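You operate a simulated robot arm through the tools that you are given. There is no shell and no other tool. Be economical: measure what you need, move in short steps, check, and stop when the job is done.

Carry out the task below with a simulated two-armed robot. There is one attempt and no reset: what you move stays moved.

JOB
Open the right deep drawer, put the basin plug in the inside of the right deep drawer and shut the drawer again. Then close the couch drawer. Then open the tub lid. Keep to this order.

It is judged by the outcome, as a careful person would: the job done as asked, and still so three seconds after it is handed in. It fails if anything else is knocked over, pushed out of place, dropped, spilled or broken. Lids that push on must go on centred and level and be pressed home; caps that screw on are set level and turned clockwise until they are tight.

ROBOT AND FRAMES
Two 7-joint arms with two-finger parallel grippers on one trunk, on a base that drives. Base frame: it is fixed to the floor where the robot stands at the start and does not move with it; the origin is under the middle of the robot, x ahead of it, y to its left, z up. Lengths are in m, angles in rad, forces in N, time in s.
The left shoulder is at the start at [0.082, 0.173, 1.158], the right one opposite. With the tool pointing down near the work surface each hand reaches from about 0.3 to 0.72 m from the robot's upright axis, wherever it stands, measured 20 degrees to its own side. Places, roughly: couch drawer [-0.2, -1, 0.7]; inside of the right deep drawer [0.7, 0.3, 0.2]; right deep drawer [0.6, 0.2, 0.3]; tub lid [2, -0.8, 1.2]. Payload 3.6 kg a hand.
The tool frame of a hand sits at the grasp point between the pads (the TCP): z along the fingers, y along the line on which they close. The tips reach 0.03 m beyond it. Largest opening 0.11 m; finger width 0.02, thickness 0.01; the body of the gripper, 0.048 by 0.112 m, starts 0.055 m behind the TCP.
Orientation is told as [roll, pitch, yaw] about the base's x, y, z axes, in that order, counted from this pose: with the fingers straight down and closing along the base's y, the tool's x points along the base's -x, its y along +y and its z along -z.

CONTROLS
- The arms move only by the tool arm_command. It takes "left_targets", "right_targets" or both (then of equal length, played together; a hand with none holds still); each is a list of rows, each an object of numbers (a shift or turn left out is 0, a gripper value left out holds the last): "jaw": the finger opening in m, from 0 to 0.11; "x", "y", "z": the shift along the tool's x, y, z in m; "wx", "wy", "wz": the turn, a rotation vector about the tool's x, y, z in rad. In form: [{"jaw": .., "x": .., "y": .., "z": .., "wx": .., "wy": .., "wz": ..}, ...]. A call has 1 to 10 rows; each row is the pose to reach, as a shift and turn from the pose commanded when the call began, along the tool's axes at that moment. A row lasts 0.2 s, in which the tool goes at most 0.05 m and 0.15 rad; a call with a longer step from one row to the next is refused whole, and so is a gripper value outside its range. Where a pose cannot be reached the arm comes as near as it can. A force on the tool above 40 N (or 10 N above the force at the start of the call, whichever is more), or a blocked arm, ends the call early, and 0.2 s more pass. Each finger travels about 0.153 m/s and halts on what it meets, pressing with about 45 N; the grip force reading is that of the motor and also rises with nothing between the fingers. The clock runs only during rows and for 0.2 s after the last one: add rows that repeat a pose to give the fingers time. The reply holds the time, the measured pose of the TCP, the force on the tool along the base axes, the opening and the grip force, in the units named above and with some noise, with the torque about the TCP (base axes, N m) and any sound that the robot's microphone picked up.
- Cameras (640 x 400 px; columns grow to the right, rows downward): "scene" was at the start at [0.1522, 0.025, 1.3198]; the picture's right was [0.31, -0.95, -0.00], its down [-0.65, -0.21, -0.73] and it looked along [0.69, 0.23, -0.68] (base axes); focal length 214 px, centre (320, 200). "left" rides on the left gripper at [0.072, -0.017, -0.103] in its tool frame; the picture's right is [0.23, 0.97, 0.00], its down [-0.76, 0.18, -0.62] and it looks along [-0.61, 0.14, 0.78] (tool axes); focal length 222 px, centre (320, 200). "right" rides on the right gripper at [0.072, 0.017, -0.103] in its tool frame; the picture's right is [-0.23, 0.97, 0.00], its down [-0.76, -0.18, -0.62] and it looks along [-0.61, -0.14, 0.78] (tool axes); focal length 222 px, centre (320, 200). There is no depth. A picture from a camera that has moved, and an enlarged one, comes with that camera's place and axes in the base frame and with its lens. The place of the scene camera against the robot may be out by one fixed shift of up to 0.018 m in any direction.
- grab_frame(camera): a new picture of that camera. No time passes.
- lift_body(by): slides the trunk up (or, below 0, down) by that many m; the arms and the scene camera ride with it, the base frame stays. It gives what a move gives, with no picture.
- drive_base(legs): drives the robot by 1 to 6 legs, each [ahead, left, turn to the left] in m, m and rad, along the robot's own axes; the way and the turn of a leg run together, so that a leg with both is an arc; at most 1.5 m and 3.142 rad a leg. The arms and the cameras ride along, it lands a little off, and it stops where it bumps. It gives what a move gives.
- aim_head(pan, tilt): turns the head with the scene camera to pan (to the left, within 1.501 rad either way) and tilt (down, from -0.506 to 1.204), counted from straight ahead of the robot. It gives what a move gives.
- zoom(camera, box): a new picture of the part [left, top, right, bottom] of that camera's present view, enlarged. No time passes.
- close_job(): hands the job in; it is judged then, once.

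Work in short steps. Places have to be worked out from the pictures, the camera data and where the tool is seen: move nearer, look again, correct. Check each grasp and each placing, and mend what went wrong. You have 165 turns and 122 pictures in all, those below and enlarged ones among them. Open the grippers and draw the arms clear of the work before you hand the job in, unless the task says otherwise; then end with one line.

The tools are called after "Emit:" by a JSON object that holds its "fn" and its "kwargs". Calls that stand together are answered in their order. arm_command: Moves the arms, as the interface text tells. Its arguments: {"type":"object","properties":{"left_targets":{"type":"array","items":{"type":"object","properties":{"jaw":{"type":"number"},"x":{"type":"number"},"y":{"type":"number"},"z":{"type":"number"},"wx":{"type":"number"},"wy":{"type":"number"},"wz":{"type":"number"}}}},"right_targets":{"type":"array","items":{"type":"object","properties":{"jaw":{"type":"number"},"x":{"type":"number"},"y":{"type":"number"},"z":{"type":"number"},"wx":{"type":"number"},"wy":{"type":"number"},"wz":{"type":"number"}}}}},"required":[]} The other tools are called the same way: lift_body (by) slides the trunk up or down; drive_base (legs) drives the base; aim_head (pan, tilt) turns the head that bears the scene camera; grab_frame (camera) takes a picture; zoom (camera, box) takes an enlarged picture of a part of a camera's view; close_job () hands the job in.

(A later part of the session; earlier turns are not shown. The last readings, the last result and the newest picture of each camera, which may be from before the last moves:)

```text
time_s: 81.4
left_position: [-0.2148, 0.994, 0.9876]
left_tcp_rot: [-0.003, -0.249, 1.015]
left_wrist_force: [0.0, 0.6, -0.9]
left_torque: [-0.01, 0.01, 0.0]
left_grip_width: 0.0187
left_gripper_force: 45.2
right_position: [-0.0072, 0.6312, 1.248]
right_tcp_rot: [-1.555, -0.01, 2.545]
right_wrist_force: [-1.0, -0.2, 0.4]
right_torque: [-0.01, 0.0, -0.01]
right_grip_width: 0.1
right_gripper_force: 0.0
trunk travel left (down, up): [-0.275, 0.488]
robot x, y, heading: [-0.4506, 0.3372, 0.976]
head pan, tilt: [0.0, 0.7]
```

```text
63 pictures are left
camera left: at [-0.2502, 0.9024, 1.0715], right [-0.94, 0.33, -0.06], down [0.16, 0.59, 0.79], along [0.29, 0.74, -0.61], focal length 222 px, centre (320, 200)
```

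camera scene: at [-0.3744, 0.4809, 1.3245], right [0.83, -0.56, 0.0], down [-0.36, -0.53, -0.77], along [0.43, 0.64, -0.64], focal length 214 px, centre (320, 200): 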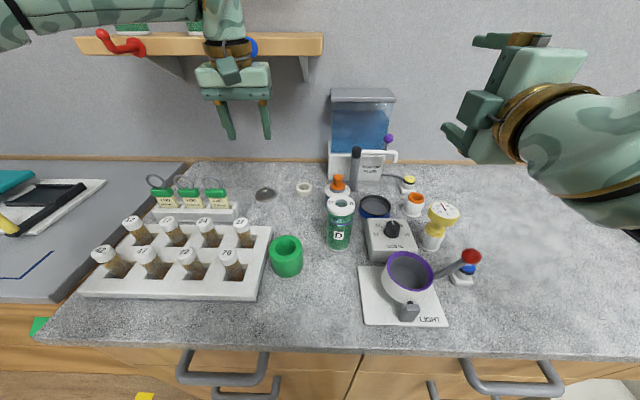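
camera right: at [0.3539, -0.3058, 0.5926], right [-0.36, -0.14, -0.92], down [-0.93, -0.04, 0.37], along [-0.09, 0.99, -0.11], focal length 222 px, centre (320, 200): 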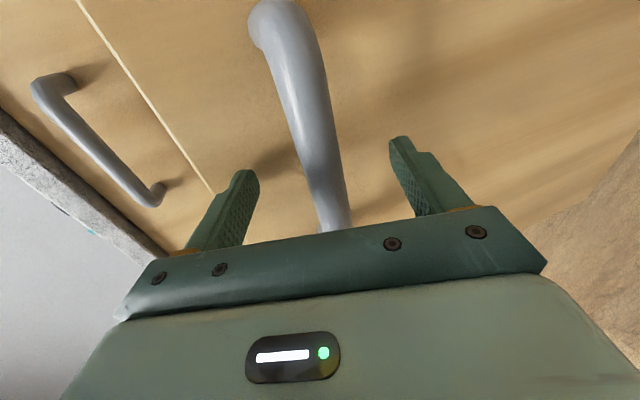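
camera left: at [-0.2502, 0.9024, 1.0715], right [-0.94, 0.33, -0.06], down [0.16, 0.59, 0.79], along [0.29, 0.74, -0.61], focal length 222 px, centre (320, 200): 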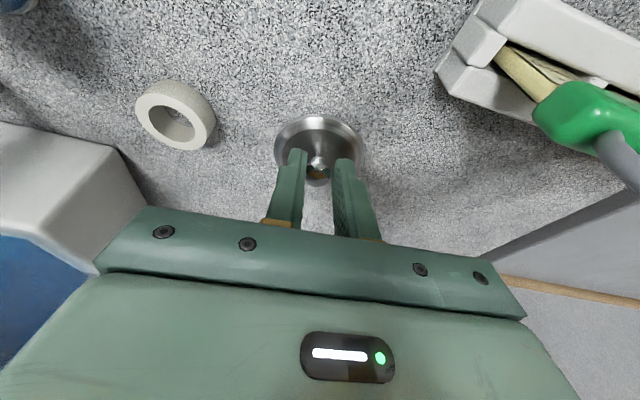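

Plug held (1.9 cm, lifted). I raise it with forward tilt again to keep the wrist off the shelf, and draw it back over the counter.

Emit:
{"fn": "arm_command", "kwargs": {"left_targets": [{"x": -0.0074, "z": -0.029, "wy": -0.1}, {"x": -0.0147, "z": -0.058, "wy": -0.2}, {"x": -0.0184, "z": -0.0727, "wy": -0.3}, {"x": 0.019, "z": -0.0873, "wy": -0.3}, {"x": 0.058, "z": -0.097, "wy": -0.3}, {"x": 0.092, "z": -0.126, "wy": -0.3}, {"x": 0.1255, "z": -0.1555, "wy": -0.3}]}}

Emit:
{"fn": "zoom", "kwargs": {"camera": "scene", "box": [60, 0, 420, 260]}}

```text
time_s: 83.0
left_position: [-0.2998, 0.8597, 1.1051]
left_tcp_rot: [-0.002, -0.547, 1.017]
left_wrist_force: [-0.2, -0.4, -0.5]
left_torque: [0.01, 0.01, -0.01]
left_grip_width: 0.0189
left_gripper_force: 45.2
right_position: [-0.0068, 0.6328, 1.2479]
right_tcp_rot: [-1.556, -0.01, 2.545]
right_wrist_force: [0.1, 0.0, 0.5]
right_torque: [-0.02, -0.02, 0.0]
right_grip_width: 0.0996
right_gripper_force: 0.1
trunk travel left (down, up): [-0.275, 0.488]
robot x, y, heading: [-0.4547, 0.3393, 0.979]
head pan, tilt: [0.0, 0.7]
```

```text
1.54 times, centred on (240, 130) of scene
camera zoom: at [-0.3727, 0.4823, 1.3244], right [0.83, -0.56, 0.0], down [-0.36, -0.53, -0.77], along [0.43, 0.63, -0.64], focal length 330 px, centre (443, 308)
```

zoom: 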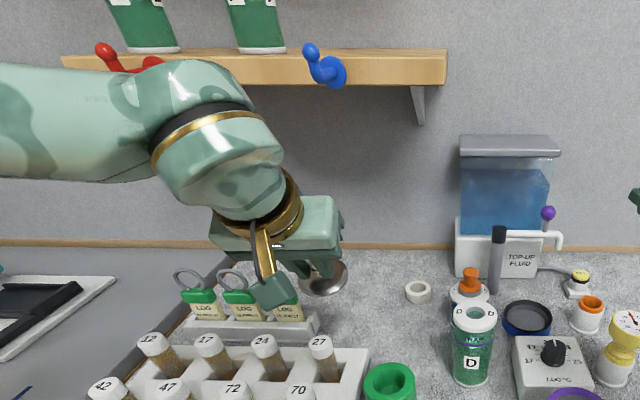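

Nothing is disturbed and the plug hangs in the gripper. I drive back 0.52 m, then right 1.05 m toward the open drawer.

Emit:
{"fn": "drive_base", "kwargs": {"legs": [[-0.52, 0, 0], [0, -1.05, 0]]}}

Emit:
{"fn": "aim_head", "kwargs": {"pan": 0.0, "tilt": 0.85}}

Emit:
{"fn": "grab_frame", "kwargs": {"camera": "scene"}}

```text
time_s: 91.0
left_position: [0.2683, -0.1479, 1.1046]
left_tcp_rot: [-0.004, -0.549, 1.028]
left_wrist_force: [-0.1, -0.7, -1.3]
left_torque: [-0.03, -0.03, 0.0]
left_grip_width: 0.0189
left_gripper_force: 45.2
right_position: [0.5642, -0.3734, 1.2472]
right_tcp_rot: [-1.555, -0.01, 2.557]
right_wrist_force: [-0.5, 0.1, -0.3]
right_torque: [0.0, 0.0, 0.0]
right_grip_width: 0.1001
right_gripper_force: 0.0
trunk travel left (down, up): [-0.275, 0.488]
robot x, y, heading: [0.1211, -0.6731, 0.991]
head pan, tilt: [0.0, 0.7]
```

```text
time_s: 91.8
left_position: [0.2687, -0.149, 1.1046]
left_tcp_rot: [-0.004, -0.547, 1.028]
left_wrist_force: [-1.1, -0.1, -0.3]
left_torque: [-0.02, 0.0, 0.01]
left_grip_width: 0.0187
left_gripper_force: 45.5
right_position: [0.5637, -0.3741, 1.2482]
right_tcp_rot: [-1.555, -0.01, 2.558]
right_wrist_force: [0.3, -0.1, 0.9]
right_torque: [0.01, 0.02, -0.04]
right_grip_width: 0.0997
right_gripper_force: 0.0
trunk travel left (down, up): [-0.275, 0.488]
robot x, y, heading: [0.1233, -0.6722, 0.99]
head pan, tilt: [0.0, 0.85]
```

```text
61 pictures are left
camera scene: at [0.1965, -0.5324, 1.312], right [0.84, -0.55, 0.0], down [-0.41, -0.63, -0.66], along [0.36, 0.55, -0.75], focal length 214 px, centre (320, 200)
```

scene: 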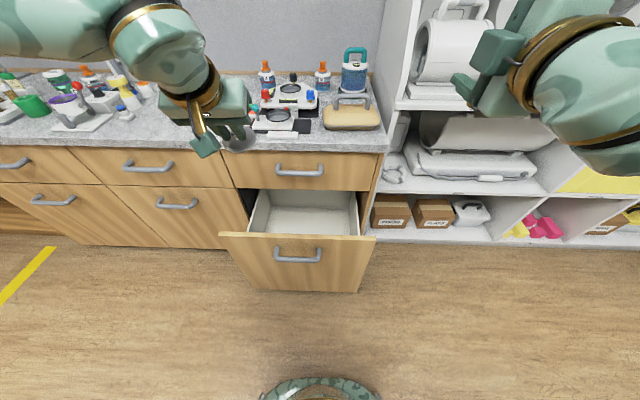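

The open drawer spans u≈0.10–0.65 with its front at n≈0.08. I bring the left hand above its opening (u 0.38, n 0.175) and make it nearly vertical.

Emit:
{"fn": "arm_command", "kwargs": {"left_targets": [{"x": -0.03, "y": -0.02, "z": 0.0185, "wy": 0.0875}, {"x": -0.06, "y": -0.041, "z": 0.037, "wy": 0.175}, {"x": -0.09, "y": -0.062, "z": 0.0555, "wy": 0.2625}, {"x": -0.121, "y": -0.082, "z": 0.074, "wy": 0.35}, {"x": -0.121, "y": -0.082, "z": 0.074, "wy": 0.35}]}}

Emit:
{"fn": "lift_body", "kwargs": {"by": -0.27}}

Emit:
{"fn": "grab_frame", "kwargs": {"camera": "scene"}}

Emit:
{"fn": "grab_frame", "kwargs": {"camera": "left"}}

```text
time_s: 93.0
left_position: [0.4065, -0.071, 1.1068]
left_tcp_rot: [-0.003, -0.197, 1.026]
left_wrist_force: [-0.9, 1.0, -0.9]
left_torque: [0.01, 0.02, -0.05]
left_grip_width: 0.019
left_gripper_force: 45.5
left hand out of reach, approached as far as the arm can: row 4, 5
right_position: [0.5637, -0.3733, 1.249]
right_tcp_rot: [-1.555, -0.01, 2.556]
right_wrist_force: [0.9, 0.1, 0.2]
right_torque: [-0.02, 0.01, 0.0]
right_grip_width: 0.0996
right_gripper_force: 0.1
trunk travel left (down, up): [-0.275, 0.488]
robot x, y, heading: [0.1177, -0.6752, 0.991]
head pan, tilt: [0.0, 0.85]
```

```text
time_s: 95.7
left_position: [0.4047, -0.0718, 0.8369]
left_tcp_rot: [-0.004, -0.199, 1.027]
left_wrist_force: [0.5, 0.3, -0.1]
left_torque: [-0.02, 0.0, -0.03]
left_grip_width: 0.0188
left_gripper_force: 45.2
right_position: [0.6313, -0.2688, 0.8202]
right_tcp_rot: [-1.192, -0.009, 2.553]
right_wrist_force: [0.3, -0.4, 0.0]
right_torque: [0.03, 0.0, 0.0]
right_grip_width: 0.1
right_gripper_force: 0.0
trunk travel left (down, up): [-0.005, 0.758]
robot x, y, heading: [0.1233, -0.672, 0.988]
head pan, tilt: [0.0, 0.85]
```

```text
60 pictures are left
camera scene: at [0.2821, -0.402, 1.0256], right [0.84, -0.55, 0.0], down [-0.41, -0.63, -0.66], along [0.36, 0.55, -0.75], focal length 214 px, centre (320, 200)
```

scene: 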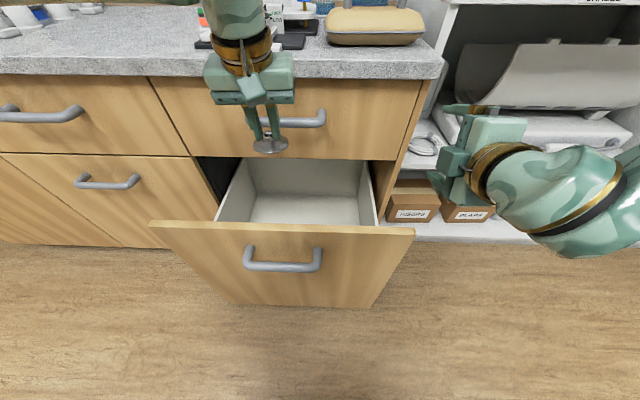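

```text
59 pictures are left
camera left: at [0.3718, -0.1596, 0.9251], right [-0.95, 0.31, -0.05], down [0.17, 0.63, 0.76], along [0.27, 0.71, -0.65], focal length 222 px, centre (320, 200)
```

left: 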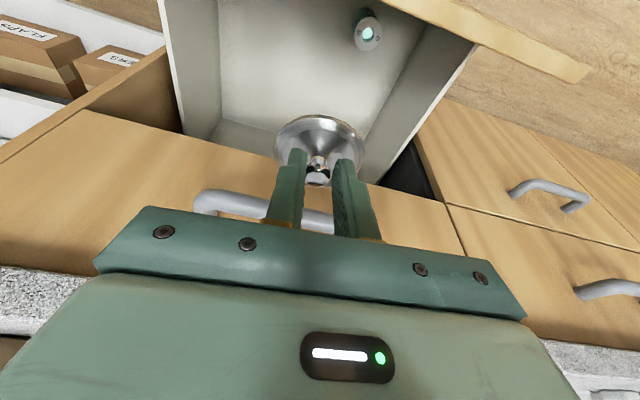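

The plug hangs right above the drawer's opening. I lower it 0.2 m into the drawer first.

Emit:
{"fn": "arm_command", "kwargs": {"left_targets": [{"x": 0.0095, "z": 0.047}, {"x": 0.019, "z": 0.094}, {"x": 0.0285, "z": 0.141}, {"x": 0.038, "z": 0.188}, {"x": 0.038, "z": 0.188}]}}

Emit:
{"fn": "grab_frame", "kwargs": {"camera": "scene"}}

Emit:
{"fn": "grab_frame", "kwargs": {"camera": "left"}}

```text
time_s: 96.9
left_position: [0.4058, -0.0759, 0.6407]
left_tcp_rot: [-0.003, -0.196, 1.026]
left_wrist_force: [0.4, 0.2, -0.5]
left_torque: [0.0, 0.04, -0.02]
left_grip_width: 0.0186
left_gripper_force: 45.3
right_position: [0.6316, -0.2688, 0.8195]
right_tcp_rot: [-1.196, -0.008, 2.552]
right_wrist_force: [0.4, -0.7, -0.3]
right_torque: [0.0, 0.0, 0.02]
right_grip_width: 0.0998
right_gripper_force: 0.0
trunk travel left (down, up): [-0.005, 0.758]
robot x, y, heading: [0.1212, -0.6745, 0.994]
head pan, tilt: [0.0, 0.85]
```

```text
58 pictures are left
camera scene: at [0.2824, -0.4017, 1.0254], right [0.84, -0.55, 0.0], down [-0.41, -0.63, -0.66], along [0.36, 0.55, -0.75], focal length 214 px, centre (320, 200)
```

scene: 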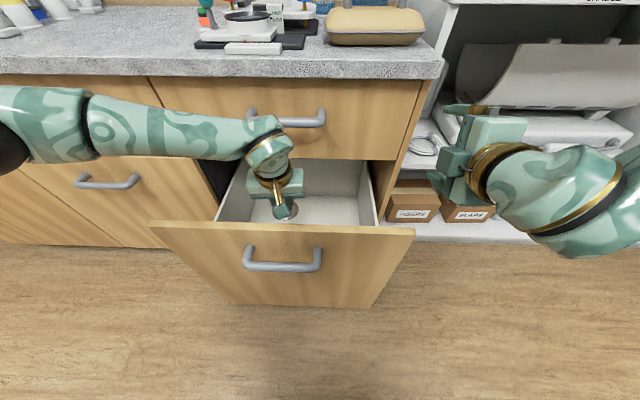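

```text
57 pictures are left
camera left: at [0.373, -0.1649, 0.729], right [-0.95, 0.31, -0.05], down [0.17, 0.63, 0.76], along [0.27, 0.71, -0.65], focal length 222 px, centre (320, 200)
```

left: 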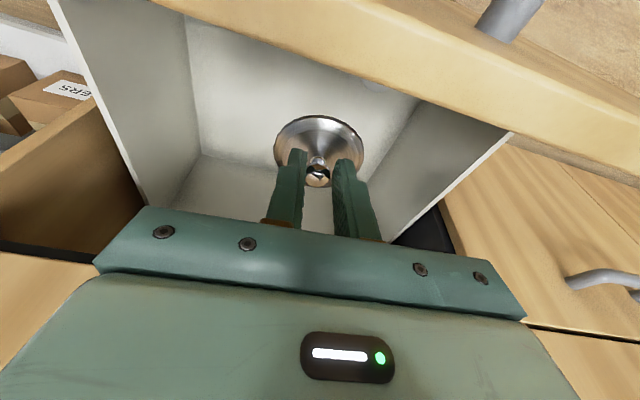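

The gripper's camera block would meet the drawer front if I go deeper, so I turn the hand 90° about its axis to put the camera sideways.

Emit:
{"fn": "arm_command", "kwargs": {"left_targets": [{"wz": -0.15}, {"wz": -0.3}, {"wz": -0.45}, {"wz": -0.6}, {"wz": -0.75}, {"wz": -0.9}, {"wz": -1.05}, {"wz": -1.2}, {"wz": -1.35}, {"wz": -1.5}]}}

Emit:
{"fn": "grab_frame", "kwargs": {"camera": "scene"}}

Emit:
{"fn": "grab_frame", "kwargs": {"camera": "left"}}

```text
time_s: 99.1
left_position: [0.4062, -0.0701, 0.6455]
left_tcp_rot: [-0.198, -0.012, 2.532]
left_wrist_force: [-0.1, 0.3, -0.5]
left_torque: [0.02, 0.0, 0.02]
left_grip_width: 0.0187
left_gripper_force: 44.6
right_position: [0.6328, -0.2689, 0.8185]
right_tcp_rot: [-1.194, -0.008, 2.553]
right_wrist_force: [0.6, -0.1, -1.0]
right_torque: [-0.02, -0.02, -0.03]
right_grip_width: 0.1
right_gripper_force: 0.0
trunk travel left (down, up): [-0.005, 0.758]
robot x, y, heading: [0.1155, -0.6714, 0.992]
head pan, tilt: [0.0, 0.85]
```

```text
56 pictures are left
camera scene: at [0.2824, -0.4016, 1.0253], right [0.84, -0.55, 0.0], down [-0.41, -0.63, -0.66], along [0.36, 0.55, -0.75], focal length 214 px, centre (320, 200)
```

scene: 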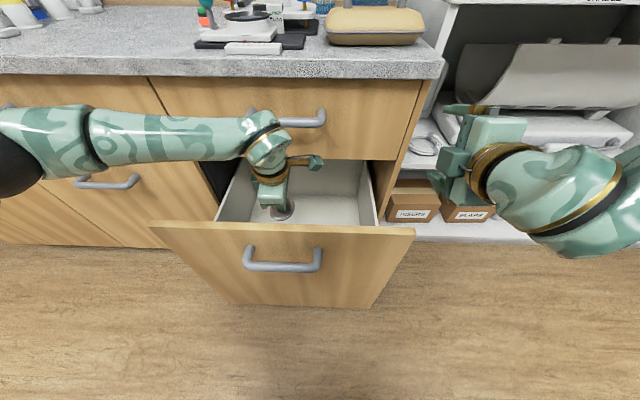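

```text
55 pictures are left
camera left: at [0.464, -0.1175, 0.7501], right [-0.36, -0.91, -0.19], down [-0.79, 0.19, 0.58], along [-0.5, 0.36, -0.79], focal length 222 px, centre (320, 200)
```

left: 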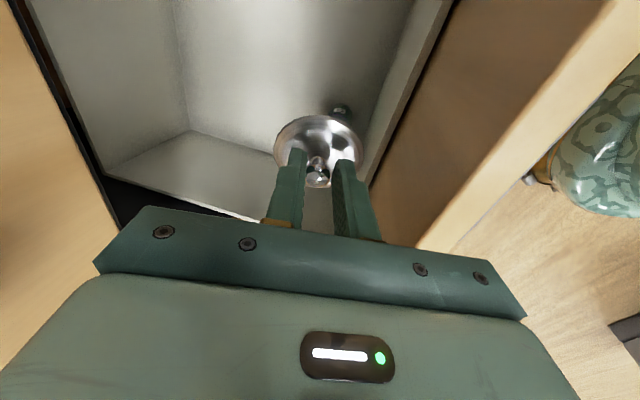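

The hand turned fine. For more clearance I make it vertical and 3 cm further from the front panel; I also raise the trunk 15 cm so the forearm comes in from above before lowering.

Emit:
{"fn": "arm_command", "kwargs": {"left_targets": [{"y": -0.011, "wx": -0.07}, {"y": -0.022, "wx": -0.13}, {"y": -0.033, "wx": -0.195}, {"y": -0.033, "wx": -0.195}]}}

Emit:
{"fn": "lift_body", "kwargs": {"by": 0.15}}

Emit:
{"fn": "grab_frame", "kwargs": {"camera": "scene"}}

```text
time_s: 100.1
left_position: [0.4258, -0.0432, 0.6507]
left_tcp_rot: [-0.002, -0.011, 2.527]
left_wrist_force: [-0.7, 0.6, 0.5]
left_torque: [-0.01, -0.02, -0.02]
left_grip_width: 0.0187
left_gripper_force: 45.0
right_position: [0.6334, -0.2688, 0.8204]
right_tcp_rot: [-1.194, -0.011, 2.553]
right_wrist_force: [-0.3, 0.2, 0.5]
right_torque: [0.01, -0.05, -0.03]
right_grip_width: 0.1001
right_gripper_force: 0.0
trunk travel left (down, up): [-0.005, 0.758]
robot x, y, heading: [0.1207, -0.6725, 0.994]
head pan, tilt: [0.0, 0.85]
```

```text
time_s: 101.8
left_position: [0.4246, -0.0444, 0.7999]
left_tcp_rot: [0.0, -0.012, 2.528]
left_wrist_force: [-0.3, -0.4, -0.2]
left_torque: [-0.01, 0.02, 0.03]
left_grip_width: 0.0186
left_gripper_force: 45.0
right_position: [0.6331, -0.2677, 0.9685]
right_tcp_rot: [-1.193, -0.01, 2.554]
right_wrist_force: [0.1, -0.9, 0.1]
right_torque: [0.01, 0.0, 0.0]
right_grip_width: 0.0999
right_gripper_force: 0.1
trunk travel left (down, up): [-0.155, 0.608]
robot x, y, heading: [0.1222, -0.674, 0.991]
head pan, tilt: [0.0, 0.85]
```

```text
54 pictures are left
camera scene: at [0.2315, -0.4793, 1.1866], right [0.84, -0.55, 0.0], down [-0.41, -0.63, -0.66], along [0.36, 0.55, -0.75], focal length 214 px, centre (320, 200)
```

scene: 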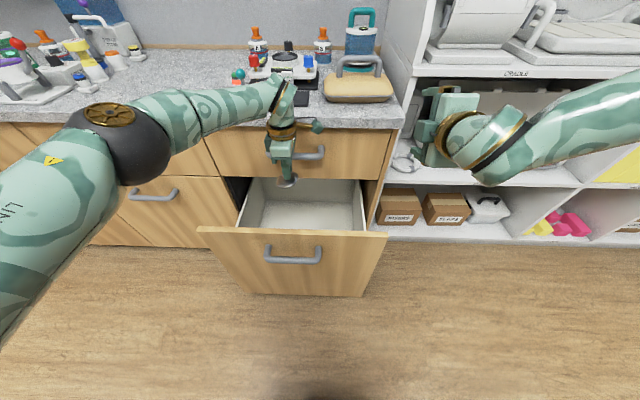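

I lower the hand 0.3 m straight down into the drawer.

Emit:
{"fn": "arm_command", "kwargs": {"left_targets": [{"z": 0.045}, {"z": 0.09}, {"z": 0.135}, {"z": 0.18}, {"z": 0.225}, {"z": 0.27}, {"z": 0.3}]}}

Emit:
{"fn": "grab_frame", "kwargs": {"camera": "scene"}}

Emit:
{"fn": "grab_frame", "kwargs": {"camera": "left"}}

```text
time_s: 103.5
left_position: [0.3737, -0.0858, 0.5352]
left_tcp_rot: [-0.003, -0.011, 2.529]
left_wrist_force: [-0.5, 0.7, 0.4]
left_torque: [-0.01, 0.0, -0.02]
left_grip_width: 0.0189
left_gripper_force: 45.1
left hand out of reach, approached as far as the arm can: row 3, 4, 5, 6, 7
right_position: [0.6323, -0.2683, 0.9691]
right_tcp_rot: [-1.193, -0.007, 2.553]
right_wrist_force: [-0.1, 0.0, -0.2]
right_torque: [0.0, -0.01, -0.03]
right_grip_width: 0.0999
right_gripper_force: 0.1
trunk travel left (down, up): [-0.155, 0.608]
robot x, y, heading: [0.1227, -0.6716, 0.991]
head pan, tilt: [0.0, 0.85]
```

```text
53 pictures are left
camera scene: at [0.2304, -0.4786, 1.1866], right [0.84, -0.55, 0.0], down [-0.41, -0.63, -0.66], along [0.36, 0.55, -0.75], focal length 214 px, centre (320, 200)
```

scene: 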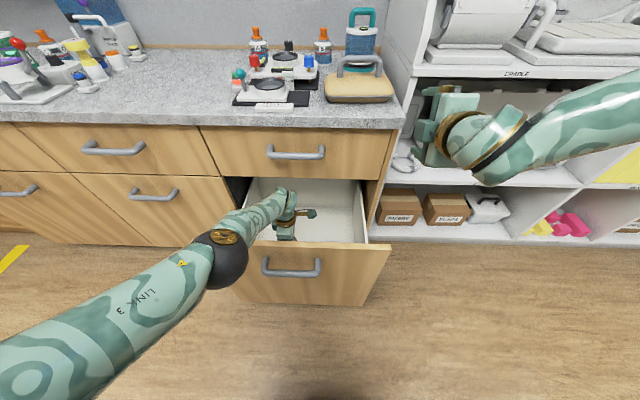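

```text
52 pictures are left
camera left: at [0.4447, -0.1167, 0.6388], right [-0.38, -0.93, 0.0], down [-0.72, 0.29, 0.63], along [-0.58, 0.24, -0.78], focal length 222 px, centre (320, 200)
```

left: 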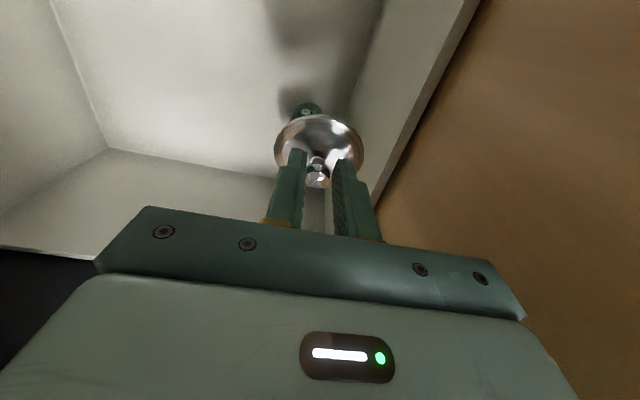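

The arm's limit is reached with the plug about 19 cm above the floor. I zoom to judge the forearm's clearance over the drawer front before lowering the trunk.

Emit:
{"fn": "zoom", "kwargs": {"camera": "scene", "box": [180, 160, 400, 310]}}

```text
2.67 times, centred on (290, 235) of scene
camera zoom: at [0.2304, -0.4786, 1.1866], right [0.84, -0.55, 0.0], down [-0.41, -0.63, -0.66], along [0.36, 0.55, -0.75], focal length 572 px, centre (400, 107)
```

zoom: 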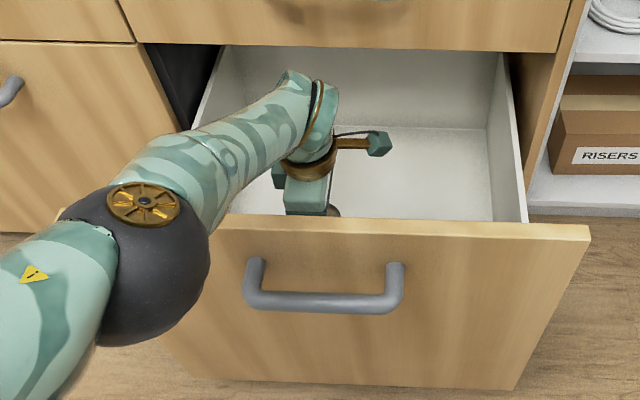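

Forearm bottom is ~4 cm above the drawer front, so I lower the trunk 3 cm and release the plug inside the drawer.

Emit:
{"fn": "lift_body", "kwargs": {"by": -0.03}}

Emit:
{"fn": "arm_command", "kwargs": {"left_targets": [{"jaw": 0.03}, {"jaw": 0.06}, {"jaw": 0.06}]}}

Emit:
{"fn": "grab_frame", "kwargs": {"camera": "left"}}

```text
time_s: 104.2
left_position: [0.3723, -0.0913, 0.4906]
left_tcp_rot: [0.031, -0.01, 2.528]
left_wrist_force: [0.3, 0.0, -0.3]
left_torque: [-0.01, -0.02, 0.01]
left_grip_width: 0.0187
left_gripper_force: 45.1
right_position: [0.6315, -0.2695, 0.9414]
right_tcp_rot: [-1.195, -0.008, 2.551]
right_wrist_force: [-0.1, -0.7, 0.1]
right_torque: [0.0, 0.04, 0.02]
right_grip_width: 0.1001
right_gripper_force: 0.1
trunk travel left (down, up): [-0.125, 0.638]
robot x, y, heading: [0.1214, -0.6736, 0.991]
head pan, tilt: [0.0, 0.85]
```

```text
time_s: 105.0
left_position: [0.3749, -0.0919, 0.4908]
left_tcp_rot: [0.033, -0.012, 2.529]
left_wrist_force: [0.5, 1.7, 0.1]
left_torque: [-0.02, -0.05, -0.01]
left_grip_width: 0.0599
left_gripper_force: 0.0
right_position: [0.6317, -0.2685, 0.9395]
right_tcp_rot: [-1.196, -0.009, 2.552]
right_wrist_force: [-0.4, 0.6, -0.5]
right_torque: [0.04, -0.02, -0.01]
right_grip_width: 0.0999
right_gripper_force: 0.0
trunk travel left (down, up): [-0.125, 0.638]
robot x, y, heading: [0.1186, -0.6726, 0.989]
head pan, tilt: [0.0, 0.85]
```

```text
50 pictures are left
camera left: at [0.4462, -0.1185, 0.5941], right [-0.38, -0.93, 0.03], down [-0.71, 0.31, 0.64], along [-0.6, 0.22, -0.77], focal length 222 px, centre (320, 200)
```

left: 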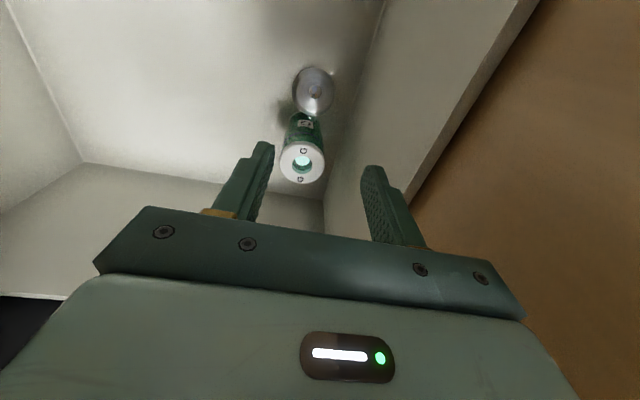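

The plug lies in the drawer beside a bottle that is still standing. I raise the trunk and hand out of the drawer.

Emit:
{"fn": "lift_body", "kwargs": {"by": 0.18}}

Emit:
{"fn": "arm_command", "kwargs": {"left_targets": [{"z": -0.045}, {"z": -0.09}, {"z": -0.135}, {"z": -0.18}, {"z": -0.225}, {"z": -0.27}]}}

Emit:
{"fn": "grab_frame", "kwargs": {"camera": "scene"}}

```text
time_s: 107.0
left_position: [0.3869, -0.0707, 0.7826]
left_tcp_rot: [-0.17, -0.017, 2.532]
left_wrist_force: [0.0, 0.2, -0.1]
left_torque: [0.02, 0.0, -0.01]
left_grip_width: 0.06
left_gripper_force: 0.1
right_position: [0.6327, -0.2681, 1.1199]
right_tcp_rot: [-1.193, -0.009, 2.554]
right_wrist_force: [0.1, 0.8, -0.1]
right_torque: [-0.01, -0.03, 0.03]
right_grip_width: 0.1001
right_gripper_force: 0.0
trunk travel left (down, up): [-0.305, 0.458]
robot x, y, heading: [0.122, -0.6702, 0.989]
head pan, tilt: [0.0, 0.85]
```

```text
time_s: 108.4
left_position: [0.4784, -0.1319, 1.054]
left_tcp_rot: [-0.172, -0.017, 2.53]
left_wrist_force: [-1.1, 0.1, 1.0]
left_torque: [0.02, -0.01, 0.02]
left_grip_width: 0.06
left_gripper_force: 0.0
left hand out of reach, approached as far as the arm can: row 1, 2, 3, 4, 5, 6
right_position: [0.6314, -0.2707, 1.1211]
right_tcp_rot: [-1.195, -0.008, 2.554]
right_wrist_force: [-0.3, -1.0, 0.2]
right_torque: [-0.03, 0.02, 0.01]
right_grip_width: 0.1
right_gripper_force: 0.0
trunk travel left (down, up): [-0.305, 0.458]
robot x, y, heading: [0.1179, -0.6709, 0.989]
head pan, tilt: [0.0, 0.85]
```

```text
49 pictures are left
camera scene: at [0.1885, -0.5453, 1.3431], right [0.84, -0.55, 0.0], down [-0.41, -0.63, -0.66], along [0.36, 0.55, -0.75], focal length 214 px, centre (320, 200)
```

scene: 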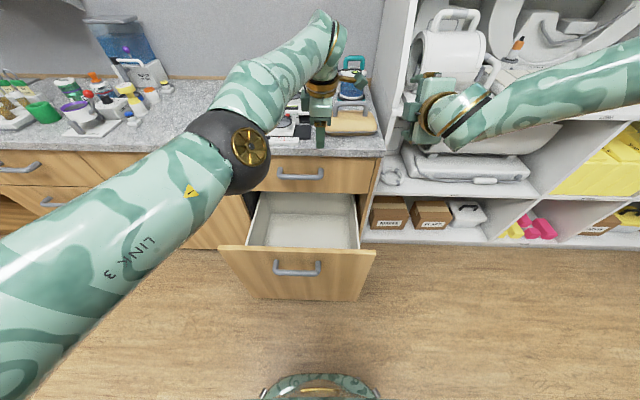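

Left hand is clear. Now I reposition to shut the drawer: move the left hand to the left, drive left 0.27 m and back 0.07 m, so the right hand can push the front.

Emit:
{"fn": "arm_command", "kwargs": {"left_targets": [{"x": -0.045}, {"x": -0.09}, {"x": -0.135}, {"x": -0.18}]}}

Emit:
{"fn": "drive_base", "kwargs": {"legs": [[-0.07, 0.27, -0.02]]}}

Emit:
{"fn": "lift_body", "kwargs": {"by": -0.29}}

Emit:
{"fn": "grab_frame", "kwargs": {"camera": "scene"}}

```text
time_s: 109.4
left_position: [0.478, -0.1286, 1.0475]
left_tcp_rot: [-0.171, -0.018, 2.532]
left_wrist_force: [0.4, -0.6, -0.4]
left_torque: [0.03, 0.0, 0.02]
left_grip_width: 0.0602
left_gripper_force: 0.2
left hand out of reach, approached as far as the arm can: row 1, 2, 3, 4
right_position: [0.6328, -0.2699, 1.1204]
right_tcp_rot: [-1.193, -0.009, 2.554]
right_wrist_force: [-0.3, -0.6, -0.4]
right_torque: [-0.01, -0.03, -0.03]
right_grip_width: 0.0999
right_gripper_force: 0.1
trunk travel left (down, up): [-0.305, 0.458]
robot x, y, heading: [0.118, -0.6726, 0.995]
head pan, tilt: [0.0, 0.85]
```

```text
time_s: 111.3
left_position: [0.2305, -0.0468, 1.047]
left_tcp_rot: [-0.172, -0.019, 2.503]
left_wrist_force: [-0.3, 0.2, -0.9]
left_torque: [-0.01, -0.04, -0.01]
left_grip_width: 0.06
left_gripper_force: 0.1
right_position: [0.3802, -0.1917, 1.1211]
right_tcp_rot: [-1.192, -0.007, 2.524]
right_wrist_force: [0.5, 0.3, 1.0]
right_torque: [0.0, 0.0, -0.01]
right_grip_width: 0.1001
right_gripper_force: 0.1
trunk travel left (down, up): [-0.305, 0.458]
robot x, y, heading: [-0.1416, -0.5839, 0.963]
head pan, tilt: [0.0, 0.85]
```

```text
time_s: 114.3
left_position: [0.2507, -0.019, 0.5515]
left_tcp_rot: [0.2, -0.007, 2.499]
left_wrist_force: [-0.5, -0.1, -0.4]
left_torque: [0.02, 0.02, 0.05]
left_grip_width: 0.0602
left_gripper_force: 0.1
right_position: [0.3806, -0.192, 0.8302]
right_tcp_rot: [-1.194, -0.009, 2.524]
right_wrist_force: [0.1, -0.5, 0.1]
right_torque: [0.02, -0.01, 0.06]
right_grip_width: 0.1003
right_gripper_force: 0.0
trunk travel left (down, up): [-0.015, 0.748]
robot x, y, heading: [-0.1421, -0.5811, 0.962]
head pan, tilt: [0.0, 0.85]
```

```text
48 pictures are left
camera scene: at [0.0241, -0.3204, 1.0364], right [0.82, -0.57, 0.0], down [-0.43, -0.62, -0.66], along [0.38, 0.54, -0.75], focal length 214 px, centre (320, 200)
```

scene: 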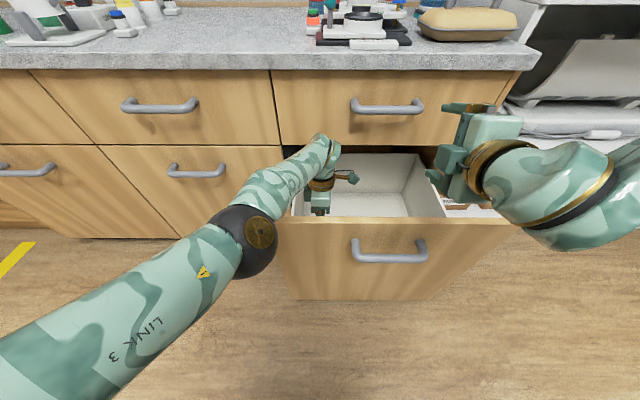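

The left hand sagged into the drawer when the trunk came down (no contact force). I raise it back out and move it left.

Emit:
{"fn": "arm_command", "kwargs": {"left_targets": [{"z": -0.045}, {"z": -0.09}, {"z": -0.135}, {"z": -0.18}, {"z": -0.225}, {"z": -0.27}, {"z": -0.3}]}}

Emit:
{"fn": "grab_frame", "kwargs": {"camera": "scene"}}

```text
time_s: 115.9
left_position: [0.2666, -0.0217, 0.8135]
left_tcp_rot: [0.202, -0.007, 2.499]
left_wrist_force: [0.6, 0.5, -0.4]
left_torque: [-0.03, -0.03, 0.01]
left_grip_width: 0.06
left_gripper_force: 0.1
left hand out of reach, approached as far as the arm can: row 3, 4, 5, 6, 7
right_position: [0.3817, -0.1903, 0.8299]
right_tcp_rot: [-1.191, -0.008, 2.525]
right_wrist_force: [0.4, 0.1, 0.4]
right_torque: [-0.04, 0.01, 0.02]
right_grip_width: 0.1
right_gripper_force: 0.0
trunk travel left (down, up): [-0.015, 0.748]
robot x, y, heading: [-0.1396, -0.5811, 0.964]
head pan, tilt: [0.0, 0.85]
```

```text
47 pictures are left
camera scene: at [0.0248, -0.3194, 1.0357], right [0.82, -0.57, 0.0], down [-0.43, -0.62, -0.66], along [0.38, 0.54, -0.75], focal length 214 px, centre (320, 200)
```

scene: 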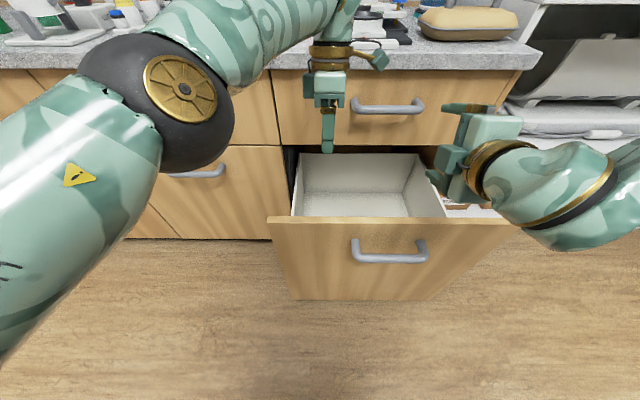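

Left hand is out. I undo its 90° turn (relieving the joint limits) while shifting it left.

Emit:
{"fn": "arm_command", "kwargs": {"left_targets": [{"wz": 0.15, "x": -0.02, "y": 0.01}, {"wz": 0.3, "x": -0.04, "y": 0.02}, {"wz": 0.45, "x": -0.06, "y": 0.03}, {"wz": 0.6, "x": -0.08, "y": 0.04}, {"wz": 0.75, "x": -0.1, "y": 0.05}, {"wz": 0.9, "x": -0.12, "y": 0.05}, {"wz": 1.05, "x": -0.14, "y": 0.05}, {"wz": 1.2, "x": -0.16, "y": 0.05}, {"wz": 1.35, "x": -0.18, "y": 0.05}, {"wz": 1.5, "x": -0.2, "y": 0.05}]}}

Emit:
{"fn": "grab_frame", "kwargs": {"camera": "scene"}}

```text
time_s: 118.1
left_position: [0.0635, 0.0555, 0.8222]
left_tcp_rot: [0.019, 0.199, 0.999]
left_wrist_force: [-0.7, -0.1, 0.0]
left_torque: [-0.01, 0.03, 0.02]
left_grip_width: 0.0601
left_gripper_force: 0.1
left hand out of reach, approached as far as the arm can: row 10
right_position: [0.3806, -0.1919, 0.8309]
right_tcp_rot: [-1.193, -0.008, 2.526]
right_wrist_force: [-0.4, -0.5, -0.3]
right_torque: [-0.01, 0.01, -0.04]
right_grip_width: 0.1001
right_gripper_force: 0.1
trunk travel left (down, up): [-0.015, 0.748]
robot x, y, heading: [-0.1395, -0.5814, 0.969]
head pan, tilt: [0.0, 0.85]
```

```text
46 pictures are left
camera scene: at [0.0234, -0.3202, 1.0364], right [0.82, -0.57, 0.0], down [-0.43, -0.62, -0.66], along [0.38, 0.54, -0.75], focal length 214 px, centre (320, 200)
```

scene: 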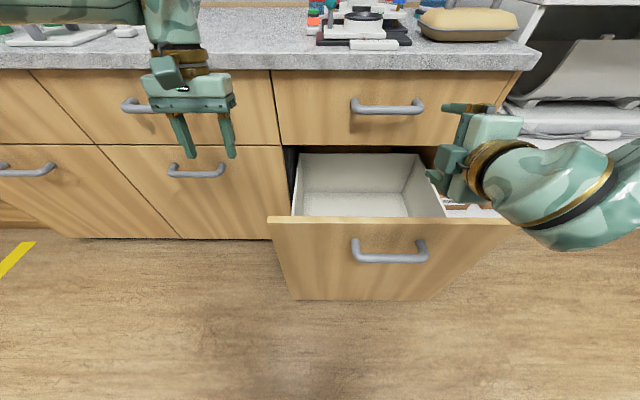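

Left hand is clear. Now I close the right fingers, draw that hand back and lower it in front of the drawer face, below the handle.

Emit:
{"fn": "arm_command", "kwargs": {"right_targets": [{"jaw": 0.05, "y": 0.018, "z": -0.046}, {"jaw": 0.0, "y": 0.037, "z": -0.093}, {"y": 0.079, "z": -0.076}, {"y": 0.12, "z": -0.06}, {"y": 0.16, "z": -0.043}, {"y": 0.2, "z": -0.027}, {"y": 0.24, "z": -0.01}, {"y": 0.288, "z": 0.007}, {"y": 0.34, "z": 0.03, "jaw": 0.0}]}}

Emit:
{"fn": "grab_frame", "kwargs": {"camera": "scene"}}

```text
refused: row 2 steps farther than a row can; nothing moved
```

```text
45 pictures are left
camera scene: at [0.0234, -0.3202, 1.0364], right [0.82, -0.57, 0.0], down [-0.43, -0.62, -0.66], along [0.38, 0.54, -0.75], focal length 214 px, centre (320, 200)
```

scene: 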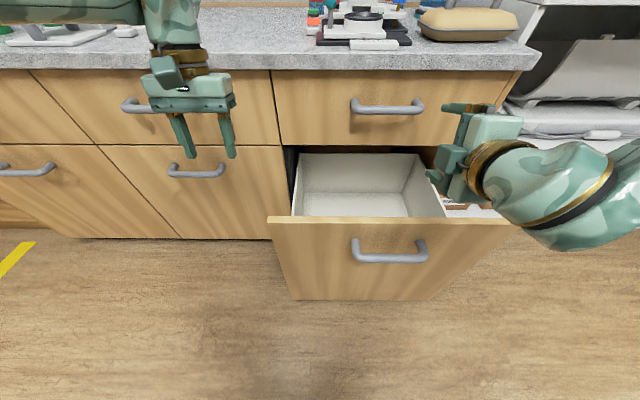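

The step was just too long; I resend it with smaller rows.

Emit:
{"fn": "arm_command", "kwargs": {"right_targets": [{"jaw": 0.05, "y": 0.015, "z": -0.04}, {"jaw": 0.0, "y": 0.03, "z": -0.08}, {"y": 0.07, "z": -0.085}, {"y": 0.11, "z": -0.068}, {"y": 0.15, "z": -0.052}, {"y": 0.19, "z": -0.036}, {"y": 0.23, "z": -0.02}, {"y": 0.27, "z": -0.004}, {"y": 0.31, "z": 0.012}, {"y": 0.34, "z": 0.025, "jaw": 0.0}]}}

Emit:
{"fn": "grab_frame", "kwargs": {"camera": "scene"}}

```text
time_s: 119.9
left_position: [0.0663, 0.0566, 0.8198]
left_tcp_rot: [0.023, 0.203, 1.001]
left_wrist_force: [-0.4, 0.9, -1.0]
left_torque: [-0.02, 0.05, -0.02]
left_grip_width: 0.06
left_gripper_force: 0.2
right_position: [0.3277, -0.2675, 0.5919]
right_tcp_rot: [-1.226, -0.02, 2.539]
right_wrist_force: [0.1, -0.5, -0.6]
right_torque: [0.04, -0.03, 0.01]
right_grip_width: 0.0003
right_gripper_force: 38.0
right hand out of reach, approached as far as the arm can: row 1, 2, 3, 4, 5, 6, 8, 9
trunk travel left (down, up): [-0.015, 0.748]
robot x, y, heading: [-0.1415, -0.581, 0.963]
head pan, tilt: [0.0, 0.85]
stopped in row 9 (right hand): the force on the tool passed its limit at 56 N (the readings are from after the stop); the commanded pose is now the measured one
```

```text
44 pictures are left
camera scene: at [0.0261, -0.3189, 1.0352], right [0.82, -0.57, 0.0], down [-0.43, -0.62, -0.66], along [0.38, 0.54, -0.75], focal length 214 px, centre (320, 200)
```

scene: 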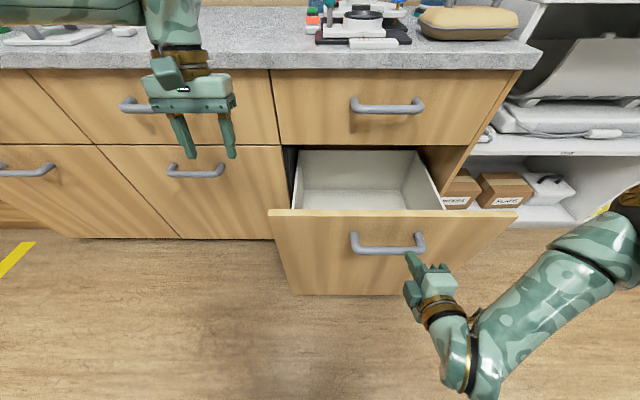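

The hand touched the handle's end while descending (drawer slid in slightly, harmless). I shift right past the handle and lower to below it.

Emit:
{"fn": "arm_command", "kwargs": {"right_targets": [{"z": -0.015, "x": 0.03}, {"z": -0.02, "x": 0.07}, {"z": -0.01, "x": 0.1, "y": 0.025}, {"z": 0.0, "x": 0.1, "y": 0.06}]}}

Emit:
{"fn": "grab_frame", "kwargs": {"camera": "scene"}}

```text
time_s: 120.9
left_position: [0.0664, 0.0558, 0.8203]
left_tcp_rot: [0.021, 0.201, 1.002]
left_wrist_force: [-0.3, -0.2, 0.1]
left_torque: [-0.01, -0.02, 0.05]
left_grip_width: 0.0601
left_gripper_force: 0.0
right_position: [0.3982, -0.3387, 0.5335]
right_tcp_rot: [-1.227, -0.015, 2.54]
right_wrist_force: [0.5, 0.0, -0.1]
right_torque: [0.04, 0.0, -0.03]
right_grip_width: 0.0002
right_gripper_force: 38.4
trunk travel left (down, up): [-0.015, 0.748]
robot x, y, heading: [-0.141, -0.5781, 0.96]
head pan, tilt: [0.0, 0.85]
```

```text
43 pictures are left
camera scene: at [0.0245, -0.3192, 1.0358], right [0.82, -0.57, 0.0], down [-0.43, -0.62, -0.66], along [0.38, 0.54, -0.75], focal length 214 px, centre (320, 200)
```

scene: 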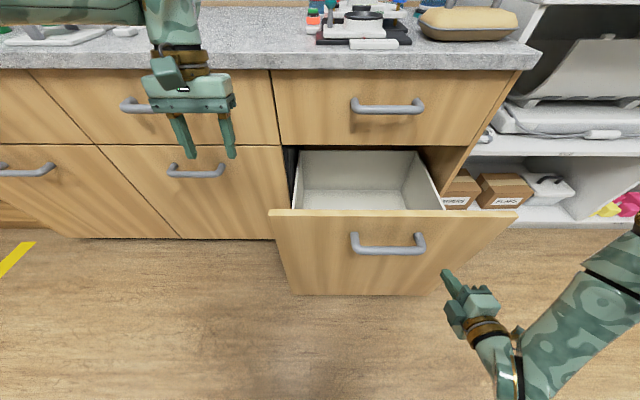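

I pull the left hand back a bit, then push the drawer face with the right hand via the arm.

Emit:
{"fn": "arm_command", "kwargs": {"left_targets": [{"x": 0.04}, {"x": 0.08}, {"x": 0.08}, {"x": 0.08}, {"x": 0.08}, {"x": 0.08}, {"x": 0.08}], "right_targets": [{"y": -0.013, "z": 0.036}, {"y": -0.026, "z": 0.072}, {"y": -0.036, "z": 0.1}, {"y": -0.046, "z": 0.128}, {"y": -0.057, "z": 0.157}, {"y": -0.068, "z": 0.188}, {"y": -0.08, "z": 0.22}]}}

Emit:
{"fn": "grab_frame", "kwargs": {"camera": "scene"}}

```text
time_s: 122.5
left_position: [0.0218, -0.0056, 0.8384]
left_tcp_rot: [0.02, 0.2, 1.001]
left_wrist_force: [-0.6, 1.5, -0.2]
left_torque: [-0.02, 0.01, 0.01]
left_grip_width: 0.0599
left_gripper_force: 0.0
right_position: [0.5283, -0.1478, 0.5368]
right_tcp_rot: [-1.227, -0.017, 2.539]
right_wrist_force: [0.1, 0.2, -0.2]
right_torque: [0.0, 0.01, -0.01]
right_grip_width: 0.0
right_gripper_force: 37.8
trunk travel left (down, up): [-0.015, 0.748]
robot x, y, heading: [-0.1414, -0.5802, 0.961]
head pan, tilt: [0.0, 0.85]
```

```text
42 pictures are left
camera scene: at [0.0245, -0.3196, 1.036], right [0.82, -0.57, 0.0], down [-0.43, -0.62, -0.66], along [0.38, 0.54, -0.75], focal length 214 px, centre (320, 200)
```

scene: 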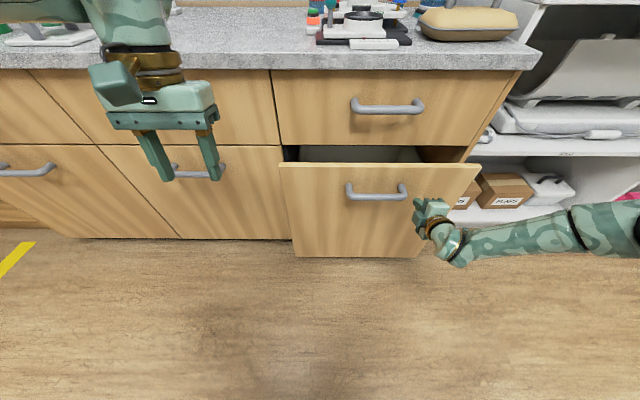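

The drawer slides in easily; about 10 cm remains. I continue pushing.

Emit:
{"fn": "arm_command", "kwargs": {"right_targets": [{"y": -0.012, "z": 0.033}, {"y": -0.024, "z": 0.066}, {"y": -0.034, "z": 0.094}, {"y": -0.041, "z": 0.115}, {"y": -0.041, "z": 0.115}]}}

Emit:
{"fn": "grab_frame", "kwargs": {"camera": "scene"}}

```text
time_s: 123.7
left_position: [0.0223, -0.0057, 0.8378]
left_tcp_rot: [0.022, 0.201, 1.003]
left_wrist_force: [-0.8, -0.4, 0.3]
left_torque: [0.04, 0.0, 0.01]
left_grip_width: 0.06
left_gripper_force: 0.1
right_position: [0.5897, -0.0817, 0.5691]
right_tcp_rot: [-1.228, -0.018, 2.539]
right_wrist_force: [-1.1, 0.3, 0.4]
right_torque: [0.0, -0.01, 0.0]
right_grip_width: 0.0
right_gripper_force: 37.4
right hand out of reach, approached as far as the arm can: row 2, 3, 4, 5
trunk travel left (down, up): [-0.015, 0.748]
robot x, y, heading: [-0.1416, -0.5826, 0.964]
head pan, tilt: [0.0, 0.85]
```

```text
41 pictures are left
camera scene: at [0.0243, -0.32, 1.0362], right [0.82, -0.57, 0.0], down [-0.43, -0.62, -0.66], along [0.38, 0.54, -0.75], focal length 214 px, centre (320, 200)
```

scene: 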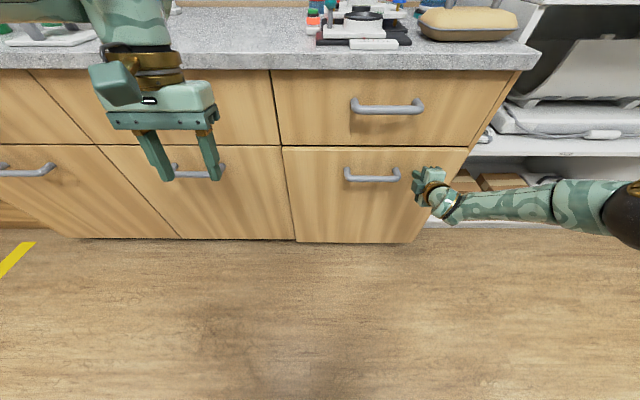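

Almost shut; I nudge the base forward 4 cm and zoom to verify flushness.

Emit:
{"fn": "drive_base", "kwargs": {"legs": [[0.04, 0, 0]]}}

Emit:
{"fn": "zoom", "kwargs": {"camera": "scene", "box": [260, 100, 500, 260]}}

```text
time_s: 124.6
left_position: [0.0372, 0.0101, 0.8385]
left_tcp_rot: [0.021, 0.2, 0.998]
left_wrist_force: [0.1, 0.2, -0.1]
left_torque: [0.0, 0.02, 0.0]
left_grip_width: 0.06
left_gripper_force: 0.1
right_position: [0.6005, -0.0674, 0.5684]
right_tcp_rot: [-1.223, -0.017, 2.544]
right_wrist_force: [-13.9, -13.3, 12.2]
right_torque: [0.27, -0.29, -0.04]
right_grip_width: 0.0
right_gripper_force: 37.3
trunk travel left (down, up): [-0.015, 0.748]
robot x, y, heading: [-0.1266, -0.5626, 0.959]
head pan, tilt: [0.0, 0.85]
stopped in leg 1: the force on the tool passed its limit at 134 N (the readings are from after the stop); the commanded pose is now the measured one
```

```text
2.50 times, centred on (380, 180) of scene
camera zoom: at [0.0363, -0.3044, 1.037], right [0.82, -0.57, 0.0], down [-0.43, -0.61, -0.66], along [0.38, 0.54, -0.75], focal length 536 px, centre (170, 250)
```

zoom: 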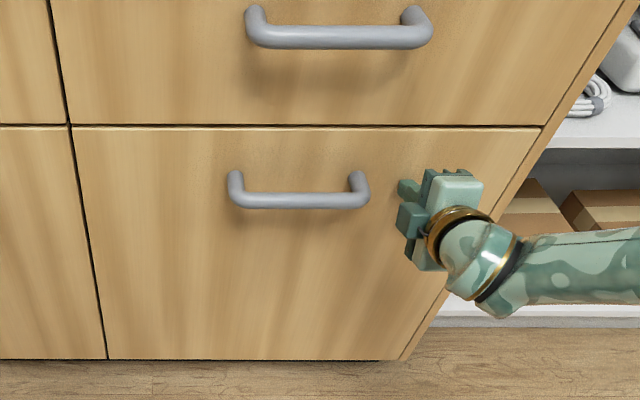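

The drawer is flush shut. Next the couch drawer: I retract the right hand, raise the trunk so the hands clear everything, drive left into open floor and turn around.

Emit:
{"fn": "arm_command", "kwargs": {"right_targets": [{"y": 0.015, "z": -0.042}, {"y": 0.03, "z": -0.084}, {"y": 0.045, "z": -0.126}, {"y": 0.06, "z": -0.168}, {"y": 0.07, "z": -0.2}]}}

Emit:
{"fn": "lift_body", "kwargs": {"by": 0.45}}

Emit:
{"fn": "drive_base", "kwargs": {"legs": [[0.0, 0.55, 0]]}}

Emit:
{"fn": "grab_frame", "kwargs": {"camera": "scene"}}

```text
time_s: 125.8
left_position: [0.0385, 0.01, 0.8371]
left_tcp_rot: [0.023, 0.2, 1.0]
left_wrist_force: [-0.3, 0.1, -0.3]
left_torque: [-0.02, -0.01, 0.01]
left_grip_width: 0.0601
left_gripper_force: 0.0
right_position: [0.4803, -0.2418, 0.5695]
right_tcp_rot: [-1.221, -0.018, 2.544]
right_wrist_force: [-0.8, 0.1, 0.6]
right_torque: [-0.03, -0.01, 0.02]
right_grip_width: 0.0001
right_gripper_force: 37.8
trunk travel left (down, up): [-0.015, 0.748]
robot x, y, heading: [-0.1286, -0.5631, 0.961]
head pan, tilt: [0.0, 0.85]
```

```text
refused: 0.45 is not a number from -0.4 to 0.4
```

```text
time_s: 128.9
left_position: [-0.4079, 0.3256, 0.8375]
left_tcp_rot: [0.022, 0.201, 0.994]
left_wrist_force: [0.9, 0.2, -1.6]
left_torque: [0.02, 0.04, 0.0]
left_grip_width: 0.0598
left_gripper_force: 0.0
right_position: [0.0358, 0.0704, 0.5692]
right_tcp_rot: [-1.22, -0.017, 2.538]
right_wrist_force: [-0.2, -0.1, 0.1]
right_torque: [0.02, 0.01, 0.0]
right_grip_width: 0.0001
right_gripper_force: 37.4
trunk travel left (down, up): [-0.015, 0.748]
robot x, y, heading: [-0.5765, -0.2489, 0.957]
head pan, tilt: [0.0, 0.85]
```

```text
39 pictures are left
camera scene: at [-0.4076, 0.012, 1.0361], right [0.82, -0.58, 0.0], down [-0.43, -0.61, -0.66], along [0.38, 0.54, -0.75], focal length 214 px, centre (320, 200)
```

scene: 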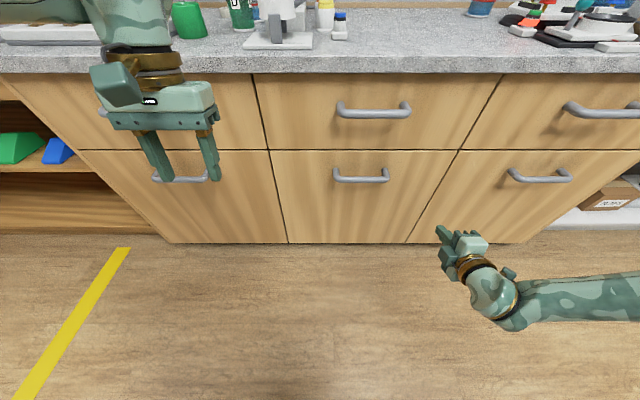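

All drawers look closed. I raise the trunk 0.55 m in two steps, then turn around.

Emit:
{"fn": "lift_body", "kwargs": {"by": 0.4}}

Emit:
{"fn": "lift_body", "kwargs": {"by": 0.15}}

Emit:
{"fn": "drive_base", "kwargs": {"legs": [[0.0, 0.0, 1.56], [0, 0, 1.56]]}}

Emit:
{"fn": "aim_head", "kwargs": {"pan": 0.5, "tilt": 0.7}}

Emit:
{"fn": "grab_frame", "kwargs": {"camera": "scene"}}

```text
time_s: 132.8
left_position: [-0.457, 0.2552, 1.3517]
left_tcp_rot: [0.013, -0.047, 0.993]
left_wrist_force: [-0.2, -0.1, 0.4]
left_torque: [0.0, 0.0, 0.02]
left_grip_width: 0.0602
left_gripper_force: 0.0
right_position: [0.0262, 0.0563, 1.0823]
right_tcp_rot: [-1.43, -0.014, 2.542]
right_wrist_force: [-0.1, 0.1, -0.3]
right_torque: [-0.01, 0.0, 0.0]
right_grip_width: 0.0
right_gripper_force: 38.2
trunk travel left (down, up): [-0.415, 0.348]
robot x, y, heading: [-0.5759, -0.2498, 0.954]
head pan, tilt: [0.0, 0.85]
```

```text
time_s: 134.5
left_position: [-0.4656, 0.2431, 1.5195]
left_tcp_rot: [0.009, -0.088, 0.999]
left_wrist_force: [-0.1, 0.1, 0.6]
left_torque: [-0.01, 0.01, 0.0]
left_grip_width: 0.0598
left_gripper_force: 0.1
right_position: [0.0234, 0.0493, 1.2592]
right_tcp_rot: [-1.473, -0.015, 2.543]
right_wrist_force: [-0.7, -0.2, 1.0]
right_torque: [-0.04, 0.02, 0.04]
right_grip_width: 0.0002
right_gripper_force: 37.6
trunk travel left (down, up): [-0.565, 0.198]
robot x, y, heading: [-0.5748, -0.2497, 0.951]
head pan, tilt: [0.0, 0.85]
```

```text
time_s: 142.6
left_position: [-0.67, -0.7412, 1.5189]
left_tcp_rot: [0.008, -0.087, -2.114]
left_wrist_force: [-0.4, -0.1, 0.2]
left_torque: [-0.01, 0.02, 0.01]
left_grip_width: 0.06
left_gripper_force: 0.0
right_position: [-1.1638, -0.5614, 1.2608]
right_tcp_rot: [-1.474, -0.013, -0.571]
right_wrist_force: [0.8, 0.0, -0.3]
right_torque: [0.02, -0.02, -0.02]
right_grip_width: 0.0
right_gripper_force: 37.4
trunk travel left (down, up): [-0.565, 0.198]
robot x, y, heading: [-0.5719, -0.2486, -2.157]
head pan, tilt: [0.0, 0.85]
```

```text
time_s: 143.6
left_position: [-0.6702, -0.7404, 1.5189]
left_tcp_rot: [0.007, -0.088, -2.114]
left_wrist_force: [0.4, 0.3, -0.3]
left_torque: [0.02, -0.02, -0.02]
left_grip_width: 0.0598
left_gripper_force: 0.0
right_position: [-1.1641, -0.5607, 1.2598]
right_tcp_rot: [-1.472, -0.014, -0.571]
right_wrist_force: [-1.2, 0.0, -0.5]
right_torque: [0.02, -0.01, -0.01]
right_grip_width: 0.0
right_gripper_force: 37.9
trunk travel left (down, up): [-0.565, 0.198]
robot x, y, heading: [-0.5779, -0.2479, -2.162]
head pan, tilt: [0.499, 0.7]
```

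```text
38 pictures are left
camera scene: at [-0.6083, -0.3457, 1.6172], right [-1.0, 0.09, 0.0], down [0.06, 0.64, -0.76], along [-0.07, -0.76, -0.64], focal length 214 px, centre (320, 200)
```

scene: 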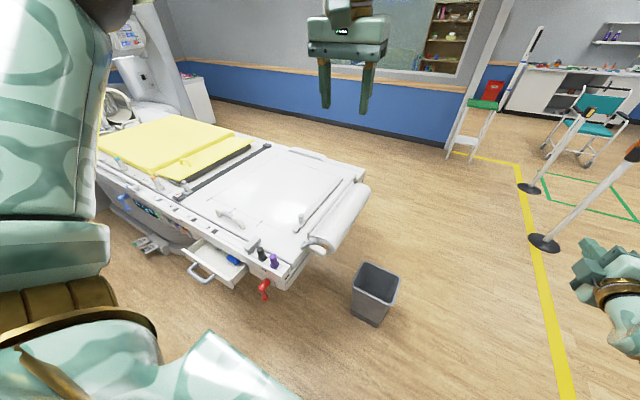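

I zoom in on the couch drawer.

Emit:
{"fn": "zoom", "kwargs": {"camera": "scene", "box": [140, 190, 320, 310]}}

```text
3.33 times, centred on (230, 250) of scene
camera zoom: at [-0.6083, -0.3457, 1.6172], right [-1.0, 0.09, 0.0], down [0.06, 0.64, -0.76], along [-0.07, -0.76, -0.64], focal length 715 px, centre (620, 33)
```

zoom: 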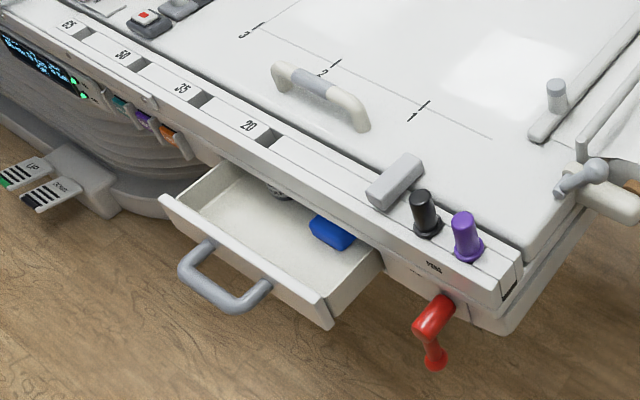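

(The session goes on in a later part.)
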